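You operate a simulated robot arm through the tools that you are given. There is no shell and no other tool.

Carry out the task below with a simulated robot arm. There is one attempt and no reset: what you move stays moved.

## Task
Put things in order on the top of the blue edged bench. At the end: the white orange capped bottle stands on top of the white frosted plate; the vial with the purple ring stands where the teal block stood; the teal block stands where the black eyepiece stood; the black eyepiece from the top of the blue edged bench stands where the white orange capped bottle stood; whatever was shut is shut again. Leave all else as you found it, and nothing knocked over.

The check looks at the end state, three seconds after you hand in, the way a careful person would. Anything else that was tipped, shoved, dropped, spilled or broken makes it a failure.

## Robot
A 6-joint arm with a two-finger parallel gripper, fixed in place. Base frame: the origin is at the foot of the arm, x ahead of it, y to its left, z up; the work surface is at about z = 0. Readings come in cm, rad, newtons and seconds.
With the tool pointing down near the work surface it reaches from about 18 to 46 cm from the base axis. Its first joint turns from -1.222 to 1.222 rad. Payload 1.9 kg.
The TCP is the grasp point between the finger pads, 2.3 cm short of the fingertips. In the tool frame z runs along the fingers and y along their closing line. The gripper opens to 9.4 cm. The fingers are 3.8 cm wide and 1 cm thick; the gripper's body (5.4 by 9.6 cm) begins 3.9 cm behind the TCP.
Orientation is that of the tool frame in the base frame, as [roll, pitch, yaw] about the fixed x, y, z axes, in that order (R = Rz(yaw) Ry(pitch) Rx(roll)). With the fingers straight down and closing along the base's y, the tool's x points along the base's -x, its y along +y and its z along -z.

## Interface
- The arm moves only by the tool apply_moves. Its argument "increments" is a list of rows, each a list of 6 numbers: the shift along the base's x, y, z in units of 50 mm (1.0 is 50 mm), then the turn, a rotation vector about the base's x, y, z in units of 8 degrees (1.0 is 8 degrees). In form: [[x, y, z, wx, wy, wz], ...]. A call has 1 to 20 rows; each row shifts and turns the commanded pose from where the row before left it. "claw" is the gripper command, from -1 (shut) to 1 (fully open), values between in proportion, set as the call begins (left out, the last holds). A call with a number of a shift or a turn outside -1 to 1 is refused whole. A row lasts 0.2 s, in which the tool goes at most 5 cm and 0.15 rad; a call with a longer step from one row to the next is refused whole, and so is a gripper value outside its range. A pose out of reach is approached as far as the arm can. The call stops where the force on the tool passes 40 N (or 10 N more than at its start, if that is more) or the arm is blocked; 0.2 s more then pass. The fingers move at their own pace (about 10.8 cm/s each) and stop on an object; they squeeze with about 40 N. The grip force told is the motor's: it shows also when the fingers shut on nothing. Time passes only in rows, and 0.2 s behind the last, so rows that do not move let the fingers close. It gives the time, the measured TCP pose, the force on the tool (base axes), the opening and the grip force at its end, in the units of the frame above (readings bear some noise), with the torque about the TCP (base axes, N m) and any sound that the robot's microphone picked up, and new pictures: "show" is both (left out), scene, wrist or none.
- Cameras (640 x 400 px; columns grow to the right, rows downward): "scene" is fixed at [6.01, 31.05, 43.08]; the picture's right is [-0.74, -0.68, 0.00], its down [-0.34, 0.37, -0.86] and it looks along [0.58, -0.63, -0.51] (base axes); focal length 283 px, centre (320, 200). "wrist" rides on the gripper at [8.6, 1.6, -7.4] in the tool frame; the picture's right is [-0.18, 0.98, 0.00], its down [-0.58, -0.11, -0.81] and it looks along [-0.79, -0.15, 0.59] (tool axes); focal length 243 px, centre (320, 200).
- point_at(camera, pixels): there is no depth. For up to 12 entries [column, row, z] of the newest picture of that camera ("zoom" is the newest enlarged one), the place [x, y] in the base frame at which the ray of that pixel passes the height z, good to about 0.2 cm. No time passes.
- zoom(camera, box): a new picture of the part [left, top, right, bottom] of that camera's present view, enlarged. No time passes.
- finish_job(): hands the job in; it is judged then, once.

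Leave the gripper open and the arm clear of the work at the hand-in unless told otherwise.

The tools are called after "Call:" as a command line: name --pt "numbers of a row" for each row, then --argument value for the rest, lists and objects as JSON in quotes. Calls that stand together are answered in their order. apply_moves: Moves the arm, as the interface text tells. Its arguments: {"type":"object","properties":{"increments":{"type":"array","items":{"type":"array","items":{"type":"number"}}},"claw":{"type":"number"},"show":{"type":"string","enum":["both","scene","wrist","none"]}},"required":["increments"]} The other tools are called the same way: point_at (camera, pixels) gives the place at which the rays of pixels pass given heights; zoom (camera, box) takes an enlarged picture of a part of a camera's view; finish_job () hands the job in.

At the start:

```text
time: 0.0
tcp_pos: [32.99, 7.84, 27.05]
ee_rot: [3.139, -0.001, -3.14]
contact_force: [-0.2, -0.1, 0.1]
moment: [0.01, -0.02, 0.01]
grip_width: 9.39
grasp_force: 0.1
```

scene: 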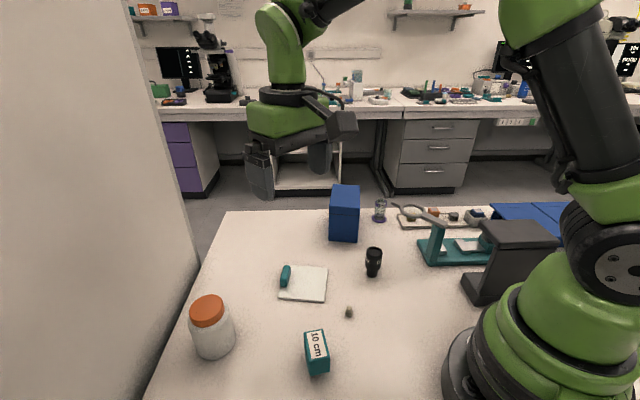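
wrist: 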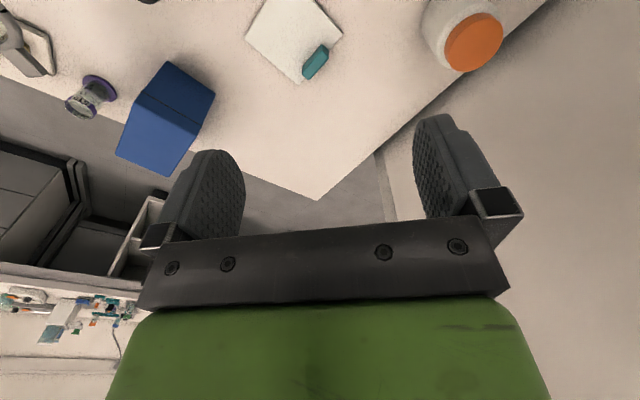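

I see the bench with a bottle at about (212,325), a teal block at (317,352), an eyepiece at (373,262), a plate at (303,283) with a small teal item on it, a blue box at (344,213), and a vial at (380,210). I'll zoom in to see the details before moving.

Call:
zoom --camera "scene" --box '[180, 180, 420, 390]'

Call:
zoom --camera "scene" --box '[320, 170, 580, 320]'

Call:
zoom --camera "wrist" --box '[0, 0, 560, 200]'

```text
1.90 times, centred on (300, 285) of scene
```

zoom: 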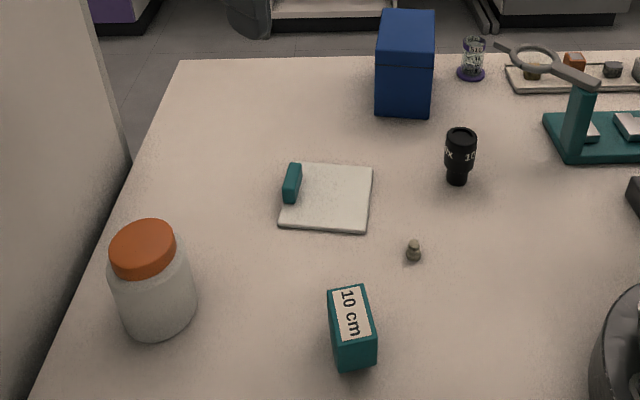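

```text
2.46 times, centred on (450, 245) of scene
```

zoom: 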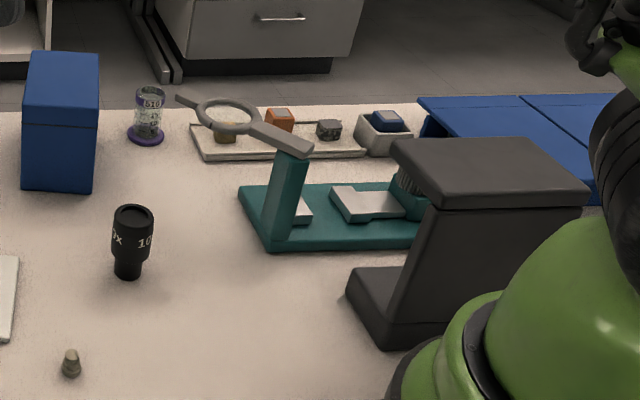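

```text
1.14 times, centred on (280, 100) of wrist
```

zoom: 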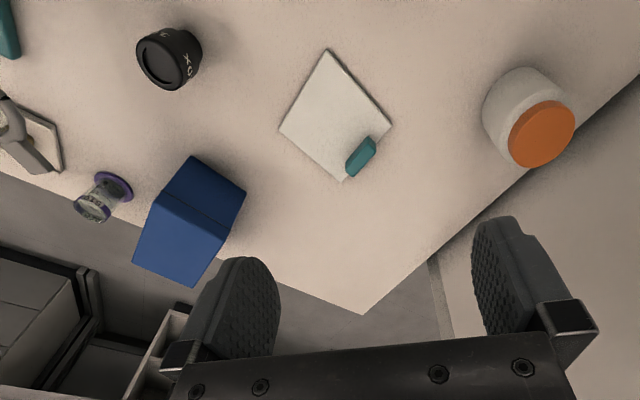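

Next I'll zoom tighter on each object so I can measure it: the plate, the vial, the blue box, and the bottle and block.

Call:
zoom --camera "scene" --box '[260, 250, 340, 310]'

Call:
zoom --camera "scene" --box '[320, 175, 420, 245]'

Call:
zoom --camera "scene" --box '[340, 230, 420, 330]'

Call:
zoom --camera "scene" --box '[170, 280, 350, 400]'

Call:
zoom --camera "wrist" --box '[50, 50, 230, 180]'

```text
6.67 times, centred on (300, 280) of scene
```

zoom: 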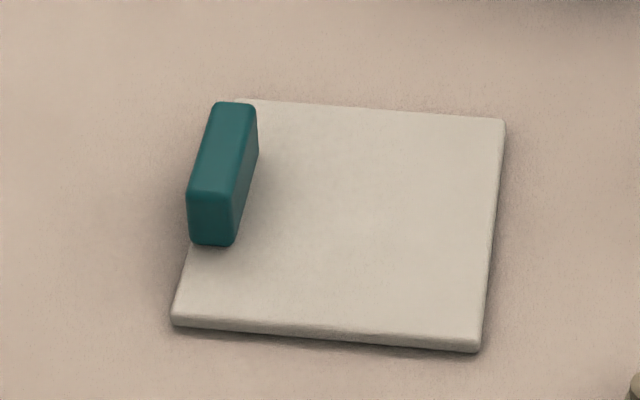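

```text
5.71 times, centred on (370, 210) of scene
```

zoom: 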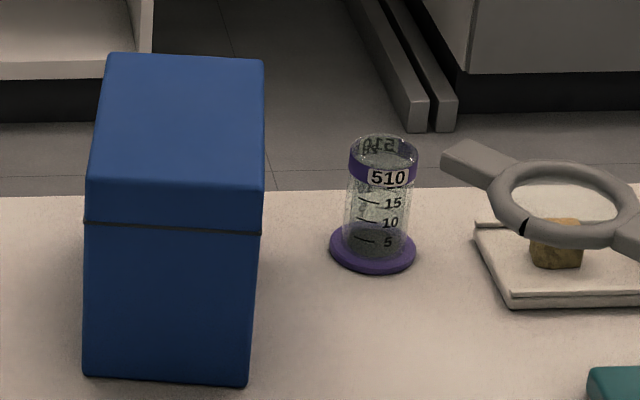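

```text
4.00 times, centred on (380, 280) of scene
```

zoom: 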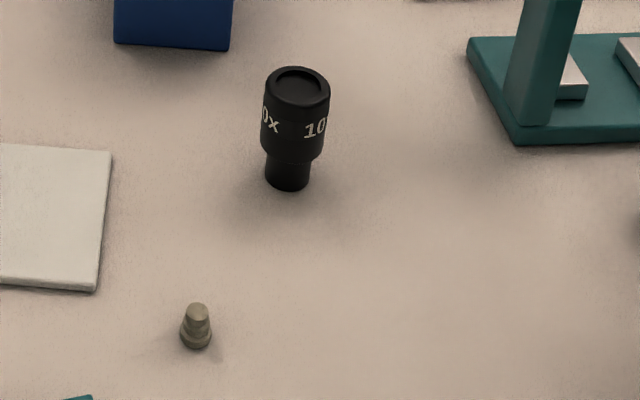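

```text
3.33 times, centred on (260, 340) of scene
```

zoom: 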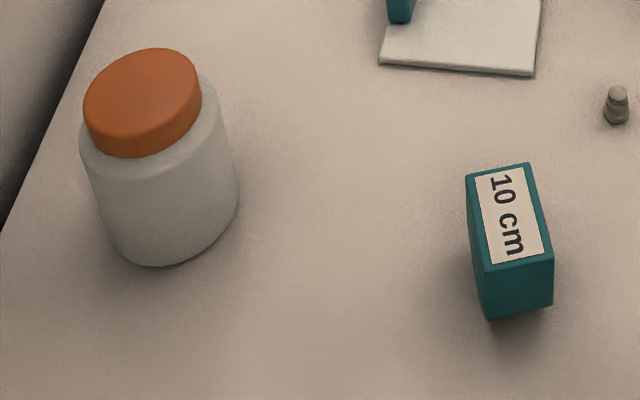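

```text
3.08 times, centred on (140, 115) of wrist
```

zoom: 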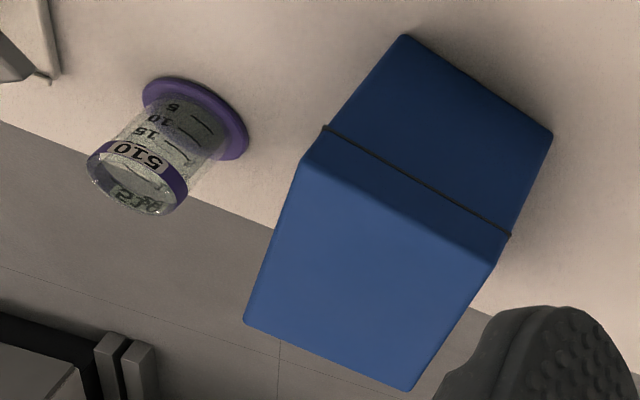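

The vial is an open graduated glass with a purple ring at its base. The teal "10 cm" block stands upright, and a small teal bar lies on one edge of the plate. I'll measure positions with the scene camera.

Call:
point_at --camera "scene" --pixels '[[327.4, 268.0, 0.6], [324.0, 301.3, 0.6], [277.9, 298.0, 0.6], [288.5, 265.0, 0.6], [310.1, 375.4, 0], [329.6, 370.9, 0], [303.8, 333.1, 5], [322.4, 328.9, 5], [329.9, 357.1, 5], [309.5, 360.1, 5], [372.0, 275.5, 0], [374.75, 250.5, 5]]'

Call:
point_at --camera "scene" --pixels '[[379.3, 218.8, 0.5], [371.5, 218.8, 0.5], [386.8, 218.8, 0.5], [381.4, 200.7, 6], [213.5, 359.8, 0], [195.5, 352, 0], [235.4, 338.5, 0], [206.9, 307, 9], [349.0, 317.5, 0], [285.0, 280, 1.5], [283, 286.5, 0.6], [344, 243, 0]]'

```text
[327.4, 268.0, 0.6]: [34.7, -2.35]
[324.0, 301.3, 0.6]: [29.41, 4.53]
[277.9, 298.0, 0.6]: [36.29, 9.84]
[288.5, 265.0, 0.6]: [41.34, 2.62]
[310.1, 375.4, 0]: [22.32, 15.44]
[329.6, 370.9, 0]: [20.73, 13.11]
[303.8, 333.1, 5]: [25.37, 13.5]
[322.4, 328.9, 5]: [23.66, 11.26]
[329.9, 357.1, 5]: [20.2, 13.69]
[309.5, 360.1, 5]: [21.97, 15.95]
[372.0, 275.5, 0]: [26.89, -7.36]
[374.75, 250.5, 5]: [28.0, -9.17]
```

```text
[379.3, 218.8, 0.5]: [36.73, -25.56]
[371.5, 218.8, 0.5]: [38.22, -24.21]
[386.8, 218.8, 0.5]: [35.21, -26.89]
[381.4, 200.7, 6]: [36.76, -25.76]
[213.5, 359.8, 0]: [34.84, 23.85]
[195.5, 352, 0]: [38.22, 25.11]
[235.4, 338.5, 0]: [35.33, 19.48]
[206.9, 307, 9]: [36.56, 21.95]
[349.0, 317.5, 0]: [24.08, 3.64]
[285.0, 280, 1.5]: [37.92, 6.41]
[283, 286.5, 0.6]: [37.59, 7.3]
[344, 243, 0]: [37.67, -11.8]
```

The plate measures about 8.7 cm square with its centre near (35.5, 3.75). The block is about 4.3×2.95×4 cm at (23.2, 13.1), and the vial stands near (36.7, -25.6). Next I'll measure the bench edge near the bottle, the box next to the vial, the magnifier and tray, and refine the eyepiece.

Call:
point_at --camera "scene" --pixels '[[225, 211, 0], [187, 310, 0], [160, 370, 0], [205, 262, 0], [357.2, 242.4, 0], [328.5, 240.8, 0], [360, 221, 0], [372.0, 273.5, 0], [374.75, 250.5, 6], [374.75, 250.5, 5.5], [403, 228, 0], [395, 207, 5]]'

Call:
zoom --camera "scene" --box '[140, 250, 280, 400]'

Call:
zoom --camera "wrist" --box '[400, 0, 600, 120]'

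Call:
zoom --camera "wrist" --box '[230, 0, 360, 90]'

```text
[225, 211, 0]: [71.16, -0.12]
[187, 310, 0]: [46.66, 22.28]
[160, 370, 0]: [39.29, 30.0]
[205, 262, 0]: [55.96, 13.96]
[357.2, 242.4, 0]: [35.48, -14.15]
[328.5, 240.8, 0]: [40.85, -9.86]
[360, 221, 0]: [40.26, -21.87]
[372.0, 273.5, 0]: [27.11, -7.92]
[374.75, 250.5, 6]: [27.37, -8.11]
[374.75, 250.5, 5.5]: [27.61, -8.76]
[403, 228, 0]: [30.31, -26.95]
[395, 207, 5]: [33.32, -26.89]
```

```text
2.67 times, centred on (210, 325) of scene
```

zoom: 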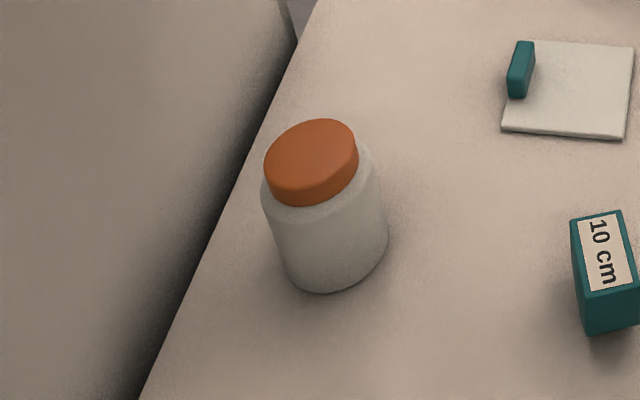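

```text
3.20 times, centred on (500, 60) of wrist
```

zoom: 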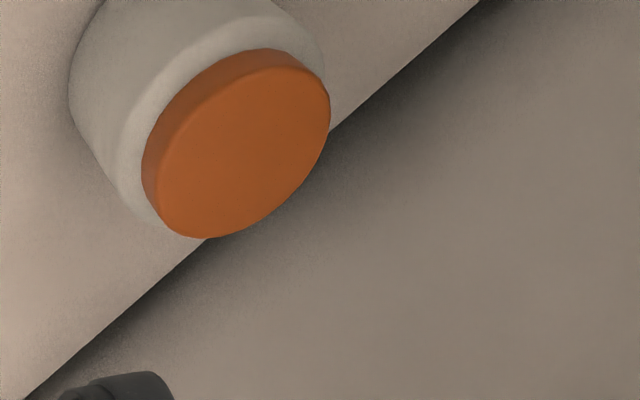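

```text
4.44 times, centred on (295, 45) of wrist
```

zoom: 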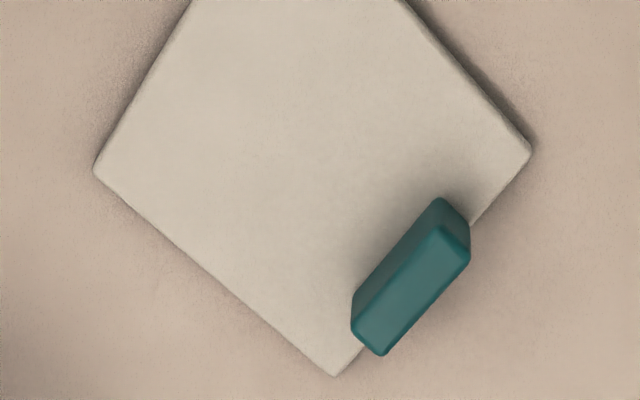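

The bottle centre is near (37.0, 22.1) with a radius of about 3.1 cm. It is roughly 7 cm from the bench edge and the grey panel. I'll move the open gripper up and across at a safe height so the wrist camera can look at the bottle.

Call:
apply_moves --pt "0 0.6 -0.3 0 0 0" --pt "0 0.6 -0.3 0 0 0" --pt "0 0.6 -0.3 0 0 0" --pt "0 0.6 -0.3 0 0 0" --pt "0 0 0 0 0 0" --claw 1 --show "both"

```text
time: 1.2
tcp_pos: [32.82, 19.66, 20.85]
ee_rot: [3.14, 0.0, 3.141]
contact_force: [0.1, -0.4, 0.2]
moment: [0.05, -0.02, 0.02]
grip_width: 9.39
grasp_force: 0.1
```

scene: 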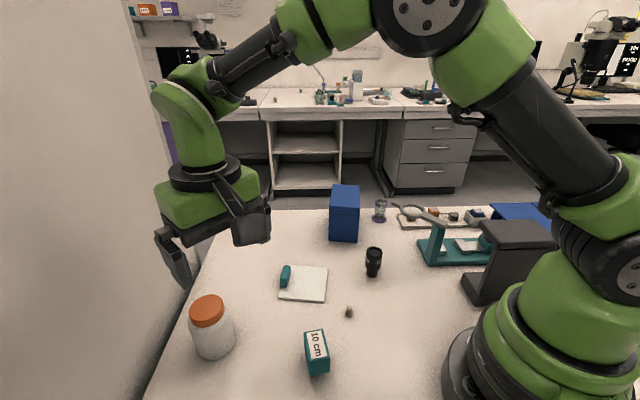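
wrist: 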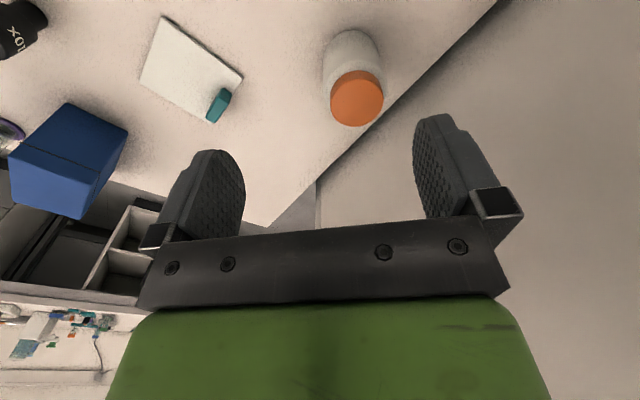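

The bottle is in the wrist view at about (352,78). I'll zoom in there for accurate edges.

Call:
zoom --camera "wrist" --box '[280, 10, 424, 140]'

Call:
zoom --camera "wrist" --box '[130, 10, 260, 130]'

```text
3.08 times, centred on (352, 75) of wrist
```

zoom: 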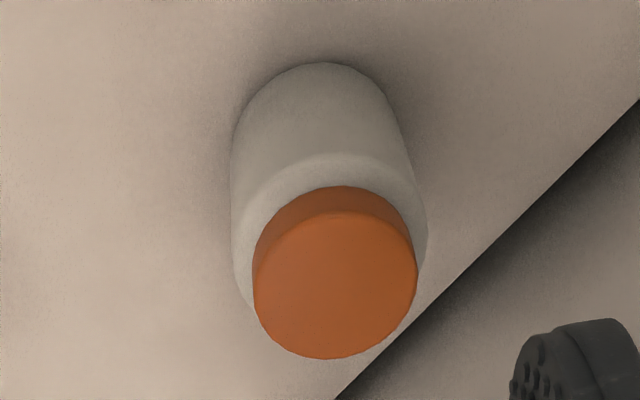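

```text
3.33 times, centred on (195, 70) of wrist
```

zoom: 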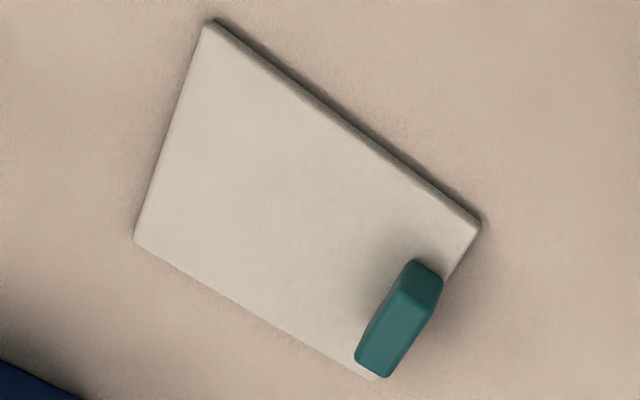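

I'll project the bottle's cap and base edges, plus the plate corners and bar edges, at several heights.

Call:
point_at --camera "wrist" --pixels '[[352.6, 30.2, 0], [356.9, 102.9, 8], [356.9, 102.9, 8.5], [356.9, 102.9, 9], [356.9, 102.9, 9.5], [330.2, 104.2, 9], [383.5, 102.6, 9], [160.5, 16.6, 0.4], [243.6, 77.5, 0.4], [212.1, 123.4, 0.4], [139.2, 81.4, 0.4]]'

Call:
point_at --camera "scene" --pixels '[[280.8, 286.0, 0.4], [286.8, 286.4, 0.4], [290.7, 274.0, 0.4], [287.5, 279.0, 0.4], [281.0, 279.3, 2], [286.5, 279.5, 2], [290.0, 265.8, 2], [285.0, 265.5, 2]]'

```text
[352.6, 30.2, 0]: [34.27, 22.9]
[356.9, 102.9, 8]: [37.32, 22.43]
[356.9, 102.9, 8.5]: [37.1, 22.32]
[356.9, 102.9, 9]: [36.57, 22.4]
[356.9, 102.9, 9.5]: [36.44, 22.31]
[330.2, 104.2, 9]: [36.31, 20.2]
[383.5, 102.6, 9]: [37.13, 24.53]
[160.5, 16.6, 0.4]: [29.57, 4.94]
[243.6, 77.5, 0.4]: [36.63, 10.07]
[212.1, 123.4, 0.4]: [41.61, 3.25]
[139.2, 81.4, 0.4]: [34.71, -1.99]
```

```text
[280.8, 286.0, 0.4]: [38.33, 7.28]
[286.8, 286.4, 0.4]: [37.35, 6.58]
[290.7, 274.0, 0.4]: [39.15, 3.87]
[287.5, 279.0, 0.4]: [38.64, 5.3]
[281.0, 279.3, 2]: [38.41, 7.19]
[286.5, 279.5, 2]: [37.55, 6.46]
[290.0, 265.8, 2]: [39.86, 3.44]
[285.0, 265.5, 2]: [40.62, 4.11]
```

The cap centre and base agree on a bottle centre of about (37.1, 22.3), with a height near 8.7 cm and a diameter near 6 cm. I'll move the TCP above it at z ≈ 15 and check the alignment before descending.

Call:
apply_moves --pt "0.425 0.26 0 0 0 0" --pt "0.425 0.26 0 0 0 0" --pt "0 0 -0.5 0 0 0" --pt "0 0 -0.5 0 0 0" --pt "0 0 0 0 0 0" --pt "0 0 0 0 0 0" --show "both"

```text
time: 2.6
tcp_pos: [37.07, 22.13, 15.88]
ee_rot: [3.139, 0.0, -3.141]
contact_force: [0.4, 0.0, -0.2]
moment: [0.02, -0.01, 0.01]
grip_width: 9.39
grasp_force: 0.1
```

scene: 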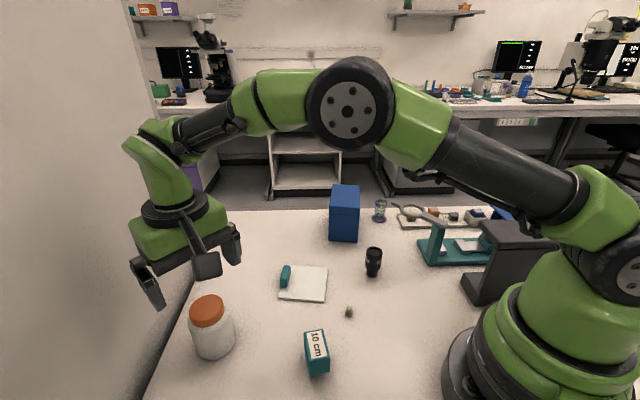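
wrist: 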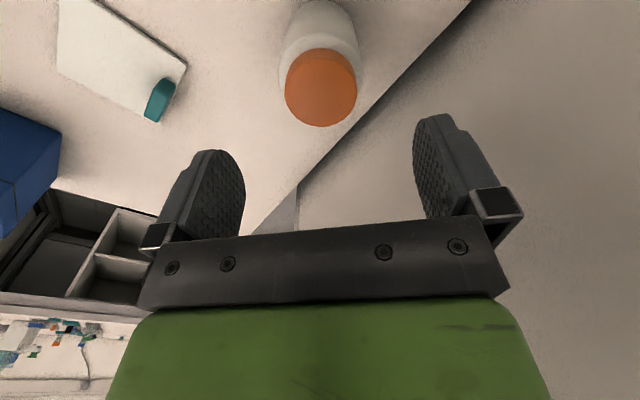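

The cap centre is at about (321,90) in the wrist view, lined up with the grip column. I'll check its projection.

Call:
zoom --camera "wrist" --box '[250, 0, 394, 140]'

Call:
point_at --camera "wrist" --pixels '[[321, 90, 8.5], [321, 90, 9], [286, 88, 8.7], [357, 86, 8.7], [321, 126, 8.7], [279, 65, 5], [366, 62, 5]]'

```text
2.86 times, centred on (322, 70) of wrist
```

zoom: 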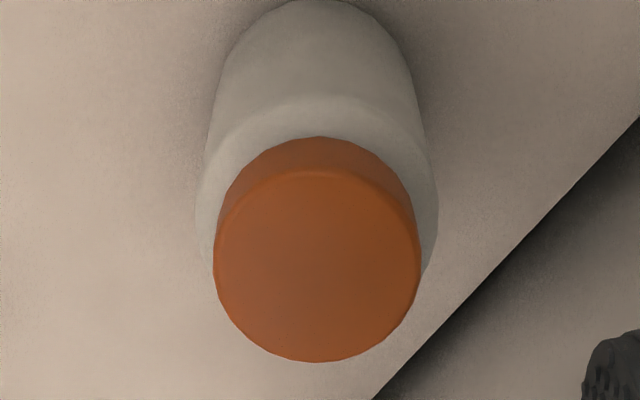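

```text
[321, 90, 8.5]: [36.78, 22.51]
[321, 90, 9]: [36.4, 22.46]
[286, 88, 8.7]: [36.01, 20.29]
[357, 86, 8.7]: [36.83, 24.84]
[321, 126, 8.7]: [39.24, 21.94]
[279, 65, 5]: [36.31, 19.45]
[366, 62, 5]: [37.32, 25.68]
```

The centre is confirmed at about (37.05, 22.35). I'll shift y by +0.2 cm and descend straight to z ≈ 5.4. The palm then stays above the cap and the fingers sit on either side of the body.

Call:
apply_moves --pt "0 0.04 -0.3 0 0 0" --pt "0 0 -0.36 0 0 0" --pt "0 0 -0.36 0 0 0" --pt "0 0 -0.36 0 0 0" --pt "0 0 -0.36 0 0 0" --pt "0 0 -0.36 0 0 0" --pt "0 0 0 0 0 0" --pt "0 0 0 0 0 0" --show "both"

```text
time: 4.4
tcp_pos: [37.35, 22.57, 5.49]
ee_rot: [3.138, 0.0, 3.139]
contact_force: [0.2, 0.5, -1.0]
moment: [-0.02, -0.04, 0.0]
grip_width: 9.43
grasp_force: 0.0
```

scene: 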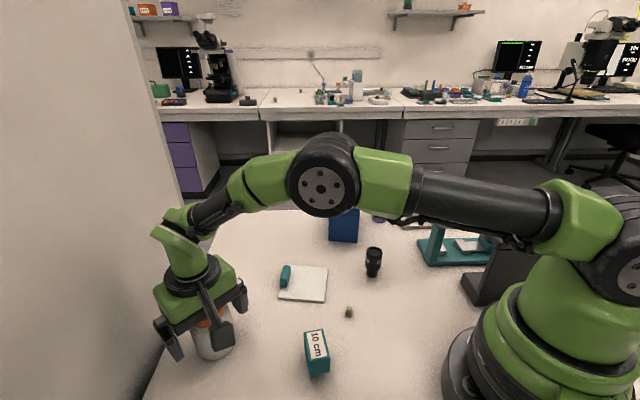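
wrist: 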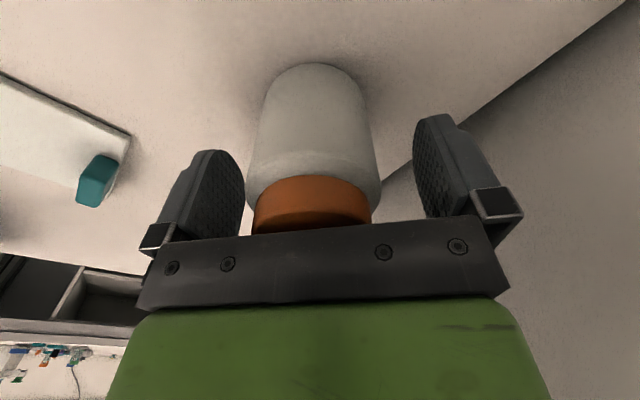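

The bottle sits between the fingers, about 0.3 cm towards -y from centre (column 313 against 320). I'll nudge y by -0.25 cm, then close.

Call:
apply_moves --pt "0 -0.05 0 0 0 0" --pt "0 0 0 0 0 0" --show "wrist"

Call:
apply_moves --pt "0 0 0 0 0 0" --pt "0 0 0 0 0 0" --pt "0 0 0 0 0 0" --pt "0 0 0 0 0 0" --claw -1 --show "both"

```text
time: 5.0
tcp_pos: [37.26, 22.33, 5.45]
ee_rot: [3.139, 0.0, -3.14]
contact_force: [-0.3, 0.1, -0.6]
moment: [0.02, 0.01, 0.01]
grip_width: 9.38
grasp_force: 0.1
```

wrist: 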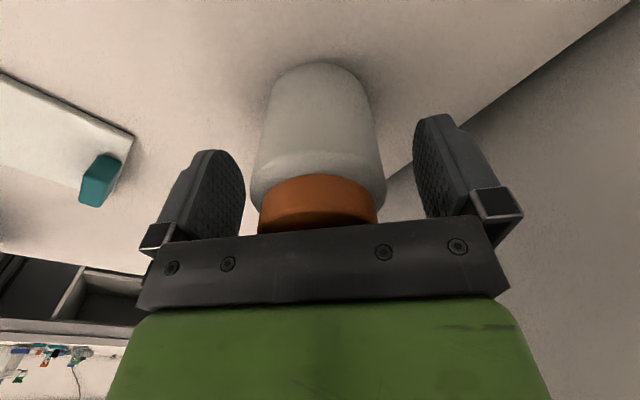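

```text
time: 6.0
tcp_pos: [37.32, 22.29, 5.6]
ee_rot: [3.141, 0.0, -3.141]
contact_force: [0.3, -0.2, 0.8]
moment: [0.06, 0.03, 0.03]
grip_width: 5.87
grasp_force: 40.2
```

scene: 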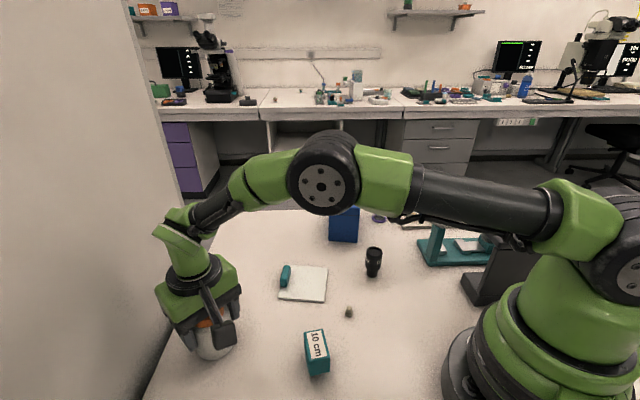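
wrist: 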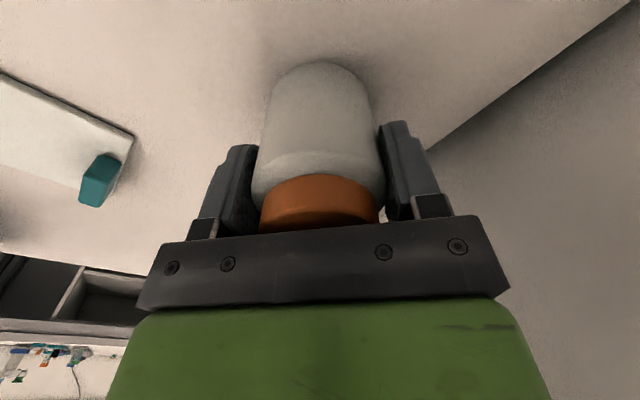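

The grip is firm: 5.87 cm opening at 40 N, TCP at about (37.3, 22.3). Lifting slowly.

Call:
apply_moves --pt "0 0 0.2 0 0 0" --pt "0 0 0.3 0 0 0" --pt "0 0 0.4 0 0 0" --pt "0 0 0.3 0 0 0" --pt "0 0 0.1 0 0 0" --pt "0 0 0 0 0 0" --show "both"

```text
time: 7.4
tcp_pos: [37.12, 22.33, 11.93]
ee_rot: [3.14, 0.0, -3.141]
contact_force: [0.4, 0.3, -2.1]
moment: [-0.02, 0.01, 0.03]
grip_width: 5.86
grasp_force: 40.0
```

scene: 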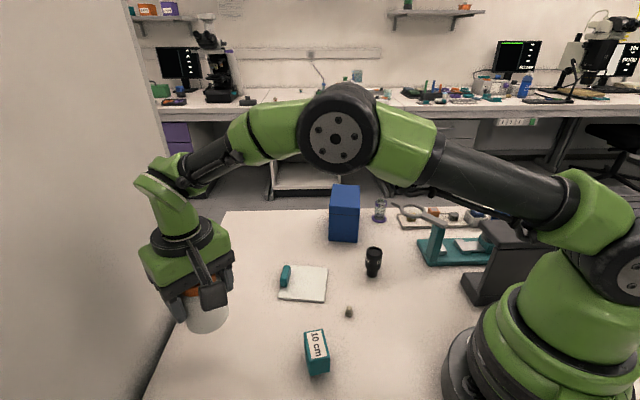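
wrist: 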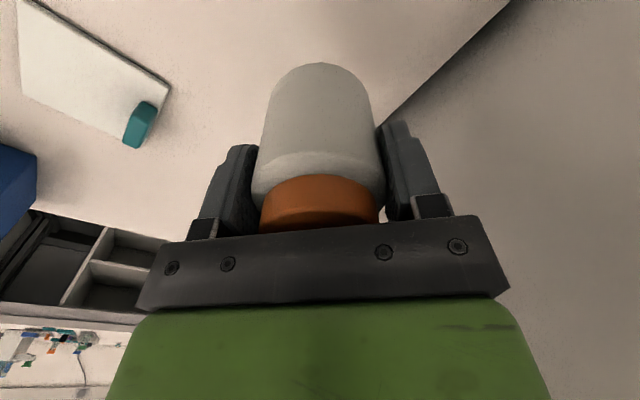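

The bottle is lifted and upright. Next I'll carry it sideways at z ≈ 12 to above the plate's free area.

Call:
apply_moves --pt "-0.02 -0.2 0 0 0 0" --pt "-0.05 -0.4 0 0 0 0" --pt "-0.05 -0.5 0 0 0 0" --pt "-0.05 -0.55 0 0 0 0" --pt "-0.05 -0.55 0 0 0 0" --pt "-0.05 -0.55 0 0 0 0" --pt "-0.05 -0.5 0 0 0 0" --pt "-0.04 -0.35 0 0 0 0" --pt "-0.04 -0.176 0 0 0 0" --pt "0 0 0 0 0 0" --pt "0 0 0 0 0 0" --show "both"

```text
time: 9.8
tcp_pos: [35.14, 3.36, 11.91]
ee_rot: [3.14, -0.001, -3.142]
contact_force: [0.0, 0.3, -2.0]
moment: [-0.02, -0.05, 0.01]
grip_width: 5.83
grasp_force: 40.6
```

scene: 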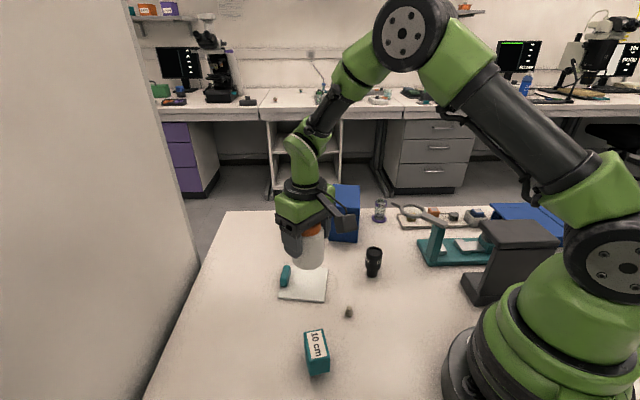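
wrist: 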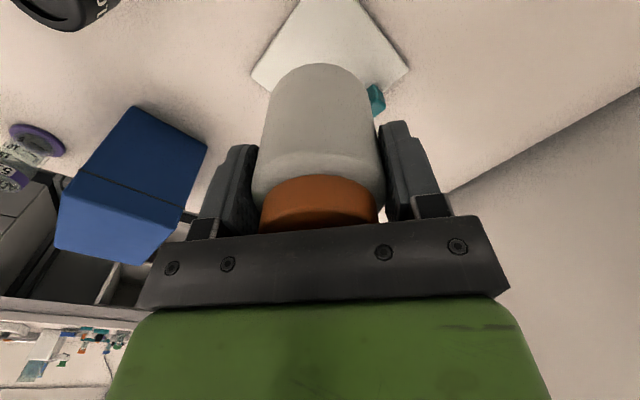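

I'll zoom in to check the bottle's bottom against the plate before lowering.

Call:
zoom --camera "scene" --box '[260, 215, 360, 310]'

Call:
zoom --camera "wrist" --box '[230, 0, 430, 130]'

```text
4.21 times, centred on (310, 262) of scene
```

zoom: 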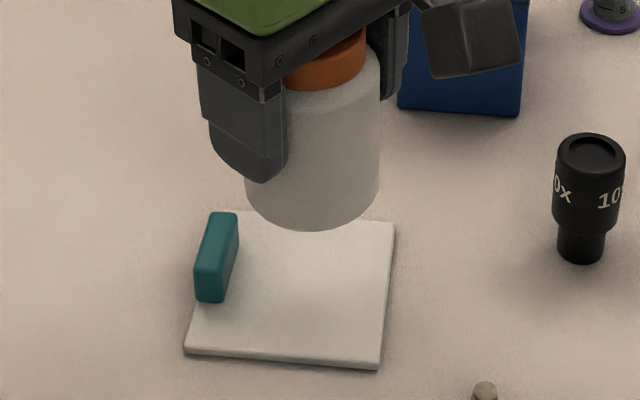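

```text
3.08 times, centred on (330, 65) of wrist
```

zoom: 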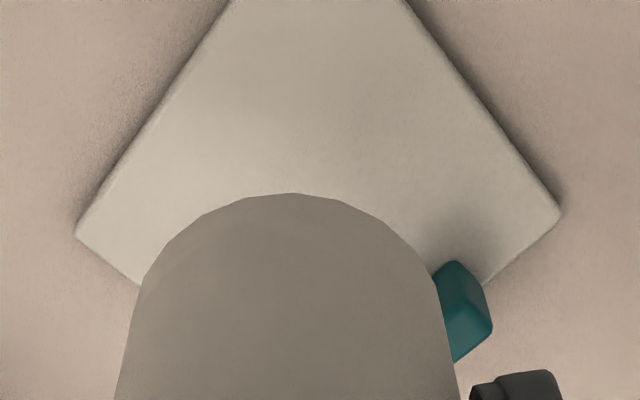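

I'll project the two visible plate corners and the near point of the bottle's bottom edge (z ≈ 6.4).

Call:
point_at --camera "wrist" --pixels '[[251.1, 76.4, 0.4], [407.9, 68.9, 0.4], [320.3, 62.4, 6.4], [284, 80, 6.4], [358, 80, 6.4]]'

Call:
point_at --camera "scene" --pixels '[[293.0, 253.7, 6.4], [323.0, 255.0, 6.4], [308.6, 268.3, 6.4], [278.5, 297.5, 0.5], [323.9, 299.9, 0.5], [327.7, 268.0, 0.5]]'

```text
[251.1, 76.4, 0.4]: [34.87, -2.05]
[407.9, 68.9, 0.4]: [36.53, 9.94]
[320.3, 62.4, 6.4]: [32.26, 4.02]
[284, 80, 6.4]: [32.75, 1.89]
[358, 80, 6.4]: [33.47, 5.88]
```

```text
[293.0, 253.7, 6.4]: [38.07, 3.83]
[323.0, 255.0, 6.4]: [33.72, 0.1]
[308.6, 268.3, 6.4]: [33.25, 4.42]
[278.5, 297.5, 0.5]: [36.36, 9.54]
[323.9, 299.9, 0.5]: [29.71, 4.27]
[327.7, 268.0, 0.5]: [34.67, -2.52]
```

The wrist view puts the bottle centre at (35.2, 3.5) and the plate centre at (35.65, 3.85), which is the offset I want, away from the bar. I'll lower to about 1 cm above the plate and re-check.

Call:
apply_moves --pt "0 0 -0.2 0 0 0" --pt "0 0 -0.3 0 0 0" --pt "0 0 -0.3 0 0 0" --pt "0 0 -0.18 0 0 0" --pt "0 0 0 0 0 0" --pt "0 0 0 0 0 0" --show "both"

Call:
zoom --camera "scene" --box '[260, 225, 360, 315]'

Call:
zoom --camera "wrist" --box '[220, 0, 440, 140]'

```text
time: 11.2
tcp_pos: [35.17, 3.38, 6.91]
ee_rot: [3.14, 0.0, 3.14]
contact_force: [0.6, -0.6, -1.7]
moment: [0.0, -0.01, -0.01]
grip_width: 5.86
grasp_force: 40.0
```

scene: 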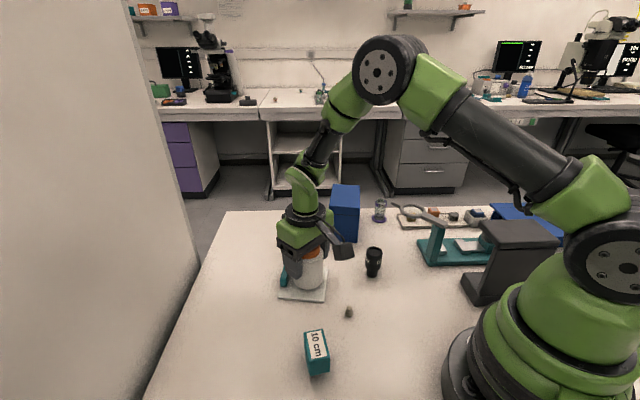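
wrist: 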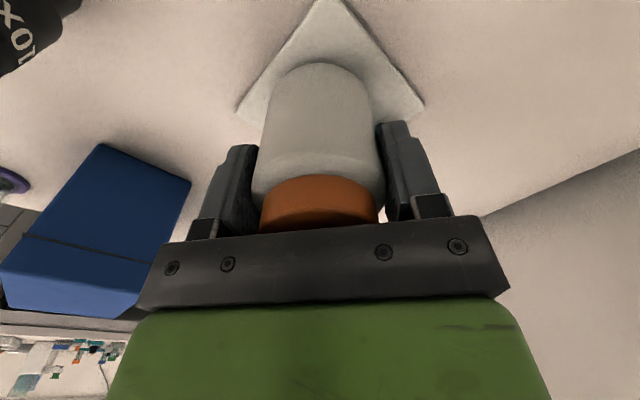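

```text
4.44 times, centred on (310, 270) of scene
```

zoom: 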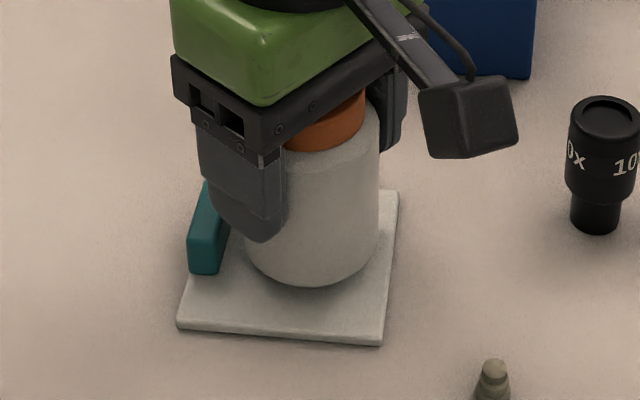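

```text
2.86 times, centred on (330, 70) of wrist
```

zoom: 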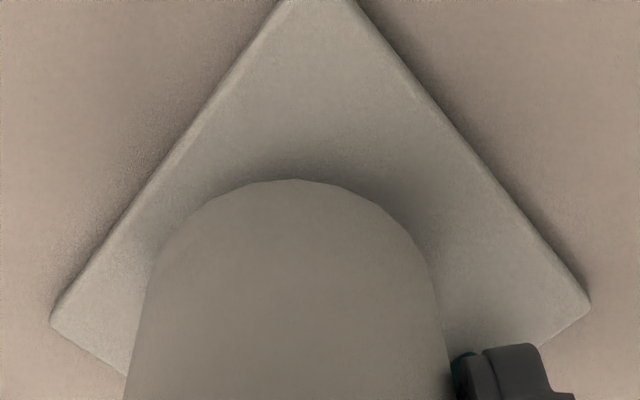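

The bottle is over the free part of the plate: about 0.4–0.5 cm from the right edge, about 0.8 cm from the bar, and the fingers are above the bar. I'll lower gently to contact.

Call:
apply_moves --pt "0 0 -0.06 0 0 0" --pt "0 0 -0.06 0 0 0" --pt "0 0 -0.03 0 0 0" --pt "0 0 0 0 0 0" --show "none"

```text
time: 12.2
tcp_pos: [35.12, 3.4, 6.24]
ee_rot: [3.14, 0.0, 3.14]
contact_force: [1.0, -0.5, -1.3]
moment: [0.02, 0.02, 0.04]
grip_width: 5.85
grasp_force: 39.7
```

There is no contact yet at z = 6.24 (force still about the bottle's weight). I'll keep going in tiny steps.

Call:
apply_moves --pt "0 0 -0.02 0 0 0" --pt "0 0 -0.02 0 0 0" --pt "0 0 0 0 0 0" --show "none"

```text
time: 13.0
tcp_pos: [35.16, 3.52, 6.15]
ee_rot: [3.141, 0.002, 3.14]
contact_force: [-4.5, 1.1, 18.5]
moment: [-0.02, 0.29, -0.03]
grip_width: 5.86
grasp_force: 40.2
```

Contact made: 18.5 N upward. I'll ease up 1 mm to relieve the pressure, then check the force.

Call:
apply_moves --pt "0 0 0.015 0 0 0" --pt "0 0 0 0 0 0" --show "both"

Call:
zoom --camera "scene" --box '[260, 225, 360, 315]'

```text
time: 13.6
tcp_pos: [35.29, 3.42, 6.06]
ee_rot: [3.14, 0.0, -3.141]
contact_force: [0.6, -0.4, 0.9]
moment: [-0.02, -0.05, -0.01]
grip_width: 5.89
grasp_force: 40.1
```

scene: 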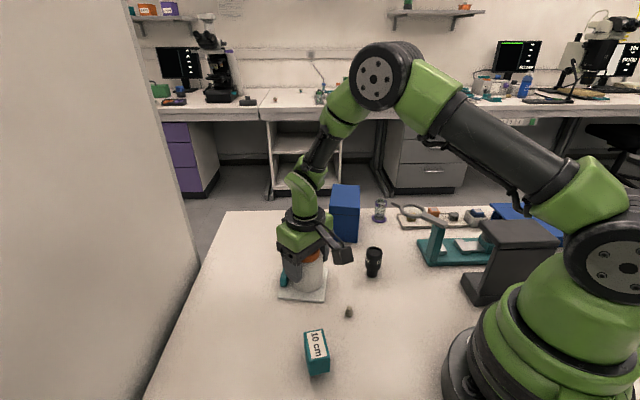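
wrist: 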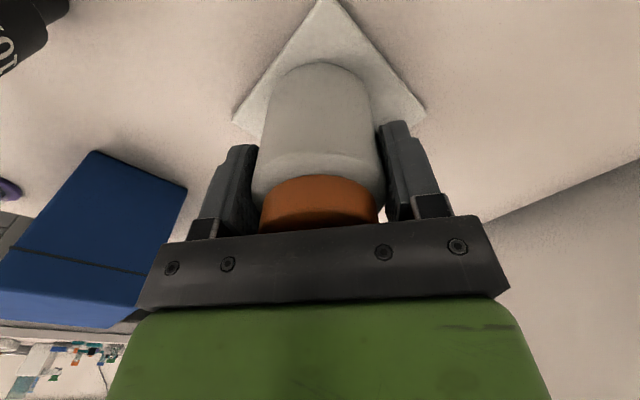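

```text
4.44 times, centred on (310, 270) of scene
```

zoom: 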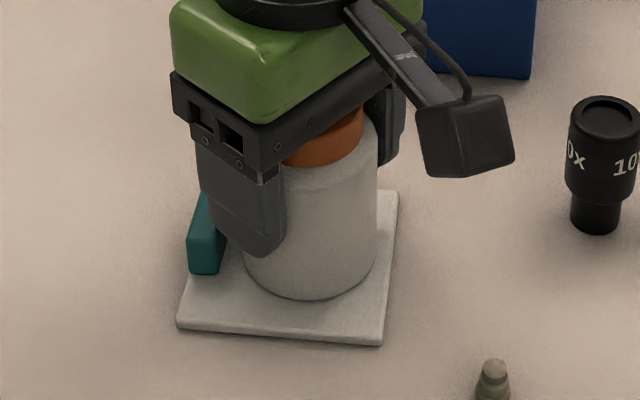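

The bottle rests squarely on the plate, with a net force near its own weight. Opening the gripper.

Call:
apply_moves --pt "0 0 0 0 0 0" --pt "0 0 0 0 0 0" --pt "0 0 0 0 0 0" --claw 1 --show "both"

```text
time: 14.4
tcp_pos: [35.25, 3.5, 6.13]
ee_rot: [3.141, 0.0, 3.139]
contact_force: [-0.3, -0.1, 0.2]
moment: [0.01, -0.01, -0.03]
grip_width: 9.39
grasp_force: 0.0
```

scene: 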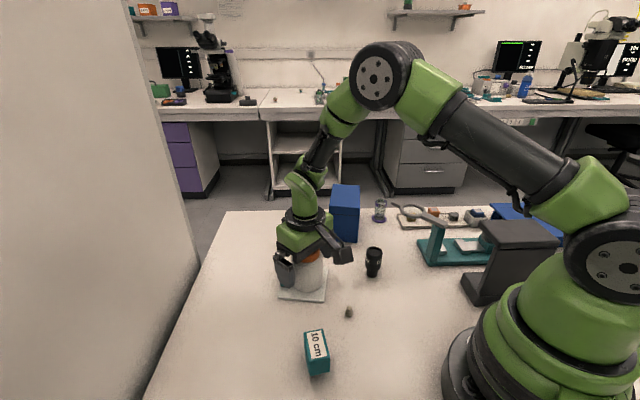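
wrist: 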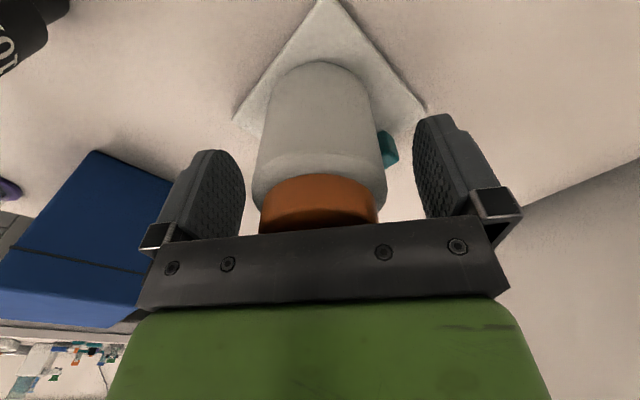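

The bottle stands released. I'll raise straight up clear of it, then move toward the eyepiece at about (27.2, -8).

Call:
apply_moves --pt "0 0 0.3 0 0 0" --pt "0 0 0.6 0 0 0" --pt "0 0 0.8 0 0 0" --pt "0 0 0.8 0 0 0" --pt "-0.2 -0.4 0.1 0 0 0" --pt "-0.4 -0.6 0 0 0 0" --pt "-0.4 -0.6 0 0 0 0" --pt "-0.4 -0.5 0 0 0 0" --pt "-0.2 -0.2 0 0 0 0" --pt "0 0 0 0 0 0" --show "both"

Call:
zoom --camera "wrist" --box '[220, 20, 420, 180]'

Call:
zoom --camera "scene" --box '[250, 220, 400, 330]'

```text
time: 16.6
tcp_pos: [27.11, -7.99, 19.11]
ee_rot: [3.14, 0.0, -3.141]
contact_force: [0.2, -1.0, -0.5]
moment: [0.03, -0.03, 0.02]
grip_width: 9.41
grasp_force: 0.0
```

scene: 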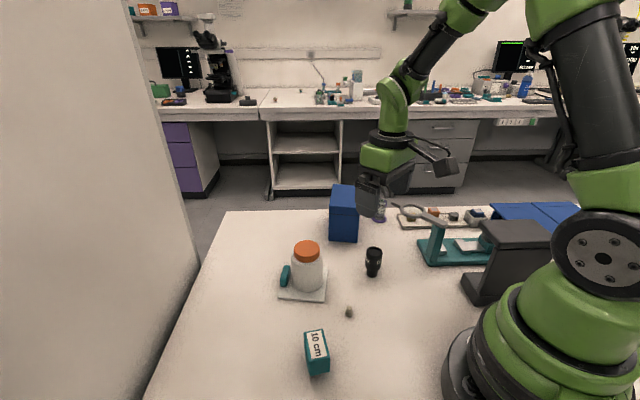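
wrist: 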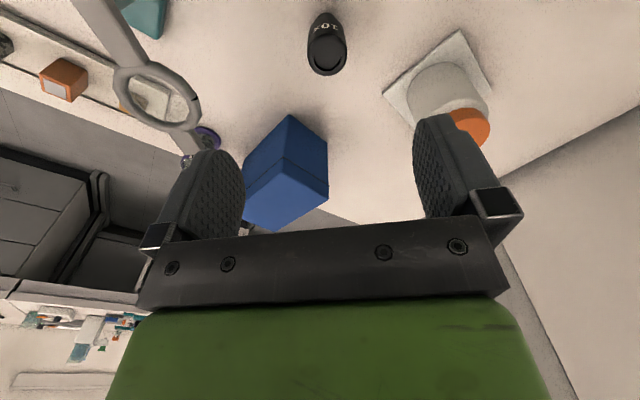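

```text
2.50 times, centred on (320, 100) of wrist
```

zoom: 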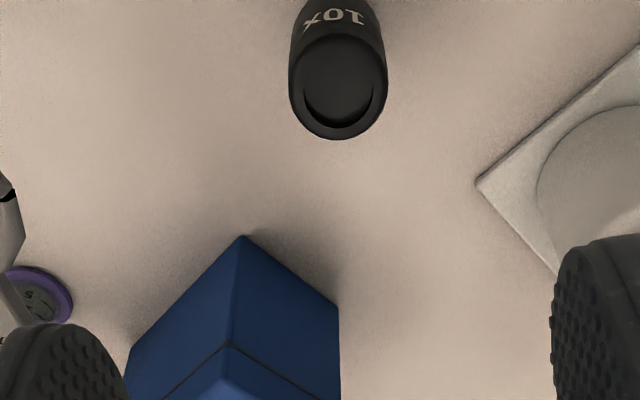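

```text
3.64 times, centred on (325, 275) of scene
```

zoom: 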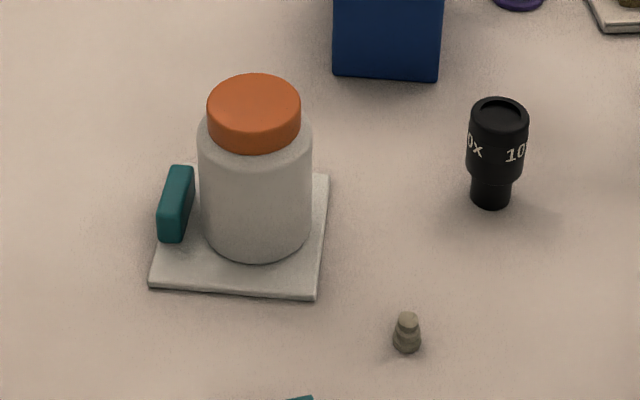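

The bottle stands cleanly on the plate and the bar is undisturbed. The eyepiece shows at wrist (327,45), so I'll measure it.

Call:
zoom --camera "wrist" --box '[280, 0, 376, 90]'

Call:
point_at --camera "wrist" --pixels '[[327.2, 56, 5], [327.2, 56, 5.5], [327.2, 56, 6], [327.2, 56, 6.5], [307.6, 56, 6], [346.8, 54, 6], [325, 14, 0], [150, 95, 6], [205, 137, 0.5]]'

Call:
point_at --camera "scene" --pixels '[[374.4, 251.0, 5], [374.4, 251.0, 5.5], [374.4, 251.0, 6], [374.4, 251.0, 6.5], [372.0, 273.8, 0]]'

```text
4.44 times, centred on (328, 45) of wrist
```

zoom: 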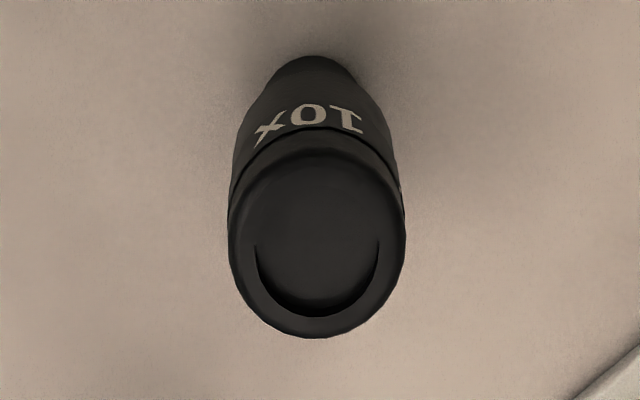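

```text
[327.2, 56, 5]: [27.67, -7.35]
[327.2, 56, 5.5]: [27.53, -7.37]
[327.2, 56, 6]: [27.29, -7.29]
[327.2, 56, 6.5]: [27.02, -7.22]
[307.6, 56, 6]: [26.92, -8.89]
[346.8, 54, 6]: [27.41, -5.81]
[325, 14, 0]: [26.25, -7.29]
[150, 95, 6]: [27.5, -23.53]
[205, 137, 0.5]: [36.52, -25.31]
```

```text
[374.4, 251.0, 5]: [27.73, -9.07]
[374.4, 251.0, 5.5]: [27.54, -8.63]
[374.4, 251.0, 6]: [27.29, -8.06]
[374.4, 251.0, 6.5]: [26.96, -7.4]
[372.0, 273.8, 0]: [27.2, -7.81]
```

The eyepiece centre is about (27.3, -7.4) with a height near 6.4 cm, 3.1 cm wide in its upper part. I'll centre over it and lower to z ≈ 10 for a check.

Call:
apply_moves --pt "0.04 0.11 0 0 0 0" --pt "0 0 -0.4 0 0 0" --pt "0 0 -0.6 0 0 0" --pt "0 0 -0.5 0 0 0" --pt "0 0 -0.3 0 0 0" --pt "0 0 0 0 0 0" --pt "0 0 0 0 0 0" --show "both"

Call:
zoom --camera "wrist" --box '[240, 50, 400, 190]'

```text
time: 18.2
tcp_pos: [27.32, -7.55, 10.29]
ee_rot: [3.14, -0.001, 3.141]
contact_force: [-0.5, -0.1, 1.3]
moment: [-0.01, -0.02, 0.0]
grip_width: 9.39
grasp_force: 0.1
```

scene: 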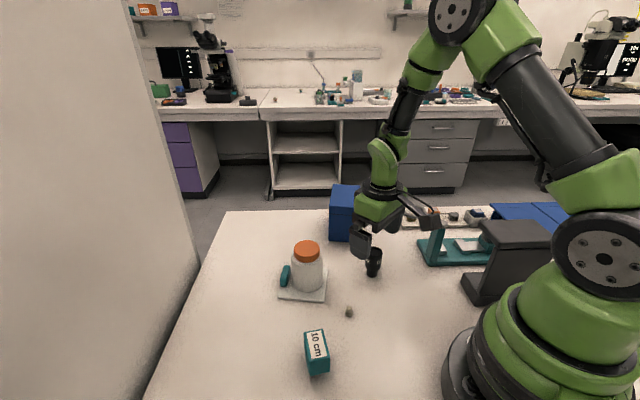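
wrist: 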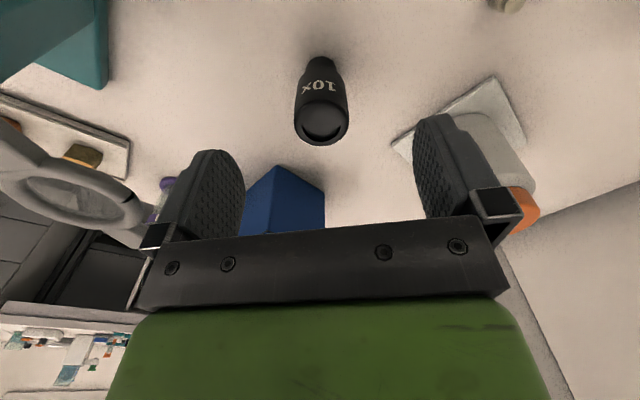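

```text
2.86 times, centred on (320, 120) of wrist
```

zoom: 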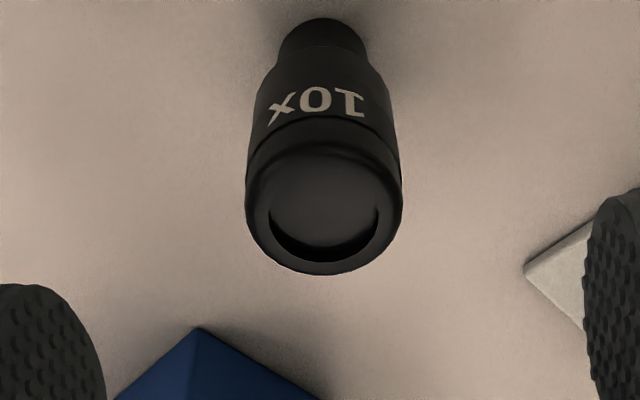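

The eyepiece is centred in the grip column (322). I'll check its x.

Call:
point_at --camera "wrist" --pixels '[[321.7, 123.5, 6.2], [321.7, 123.5, 6.4], [320, 57, 0], [295, 110, 6], [348, 106, 6], [525, 5, 0], [510, 8, 2]]'

```text
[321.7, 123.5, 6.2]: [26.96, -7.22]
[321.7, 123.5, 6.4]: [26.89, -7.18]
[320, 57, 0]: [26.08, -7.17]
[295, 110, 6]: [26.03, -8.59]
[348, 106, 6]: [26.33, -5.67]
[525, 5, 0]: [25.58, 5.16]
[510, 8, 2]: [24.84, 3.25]
```

The centre is about (27.1, -7.35). I'll make a slight correction and descend to z ≈ 4.5.

Call:
apply_moves --pt "-0.03 0.03 0 0 0 0" --pt "0 0 -0.3 0 0 0" --pt "0 0 -0.3 0 0 0" --pt "0 0 -0.3 0 0 0" --pt "0 0 -0.26 0 0 0" --pt "0 0 0 0 0 0" --pt "0 0 0 0 0 0" --show "both"

```text
time: 19.8
tcp_pos: [27.19, -7.15, 4.53]
ee_rot: [3.139, 0.002, 3.141]
contact_force: [-0.6, 0.1, 0.3]
moment: [0.02, 0.0, 0.01]
grip_width: 9.39
grasp_force: 0.1
```

scene: 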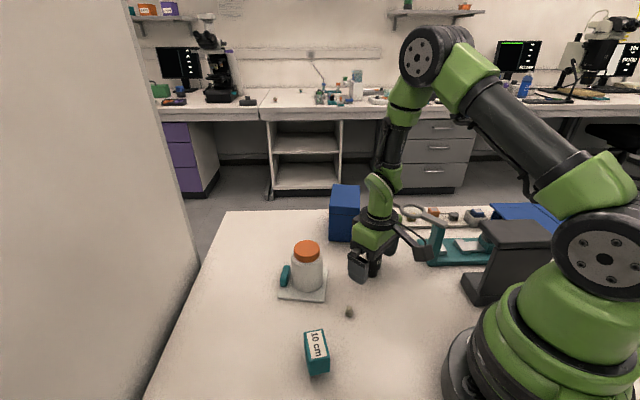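
wrist: 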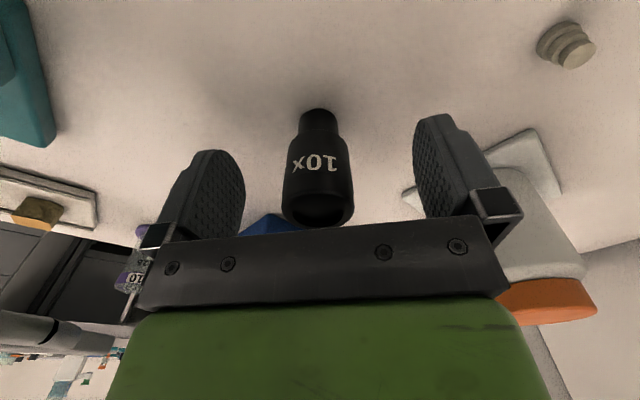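

The eyepiece sits centred between the fingers (column 318). Closing.

Call:
apply_moves --pt "0 0 0 0 0 0" --pt "0 0 0 0 0 0" --pt "0 0 0 0 0 0" --pt "0 0 0 0 0 0" --claw -1 --show "wrist"

```text
time: 20.8
tcp_pos: [27.24, -7.48, 4.61]
ee_rot: [3.14, 0.001, 3.141]
contact_force: [1.0, 0.1, 1.9]
moment: [0.01, -0.03, 0.0]
grip_width: 3.12
grasp_force: 40.2
```

wrist: 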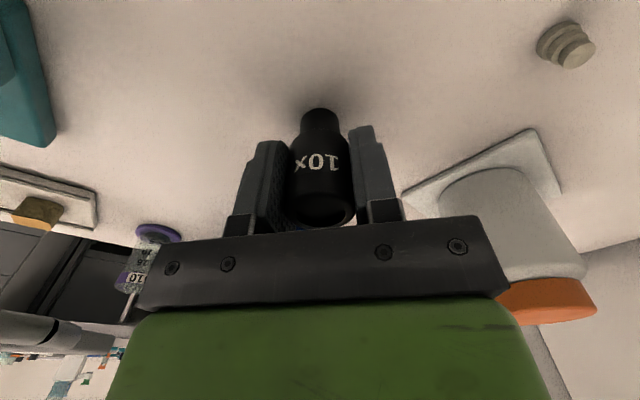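

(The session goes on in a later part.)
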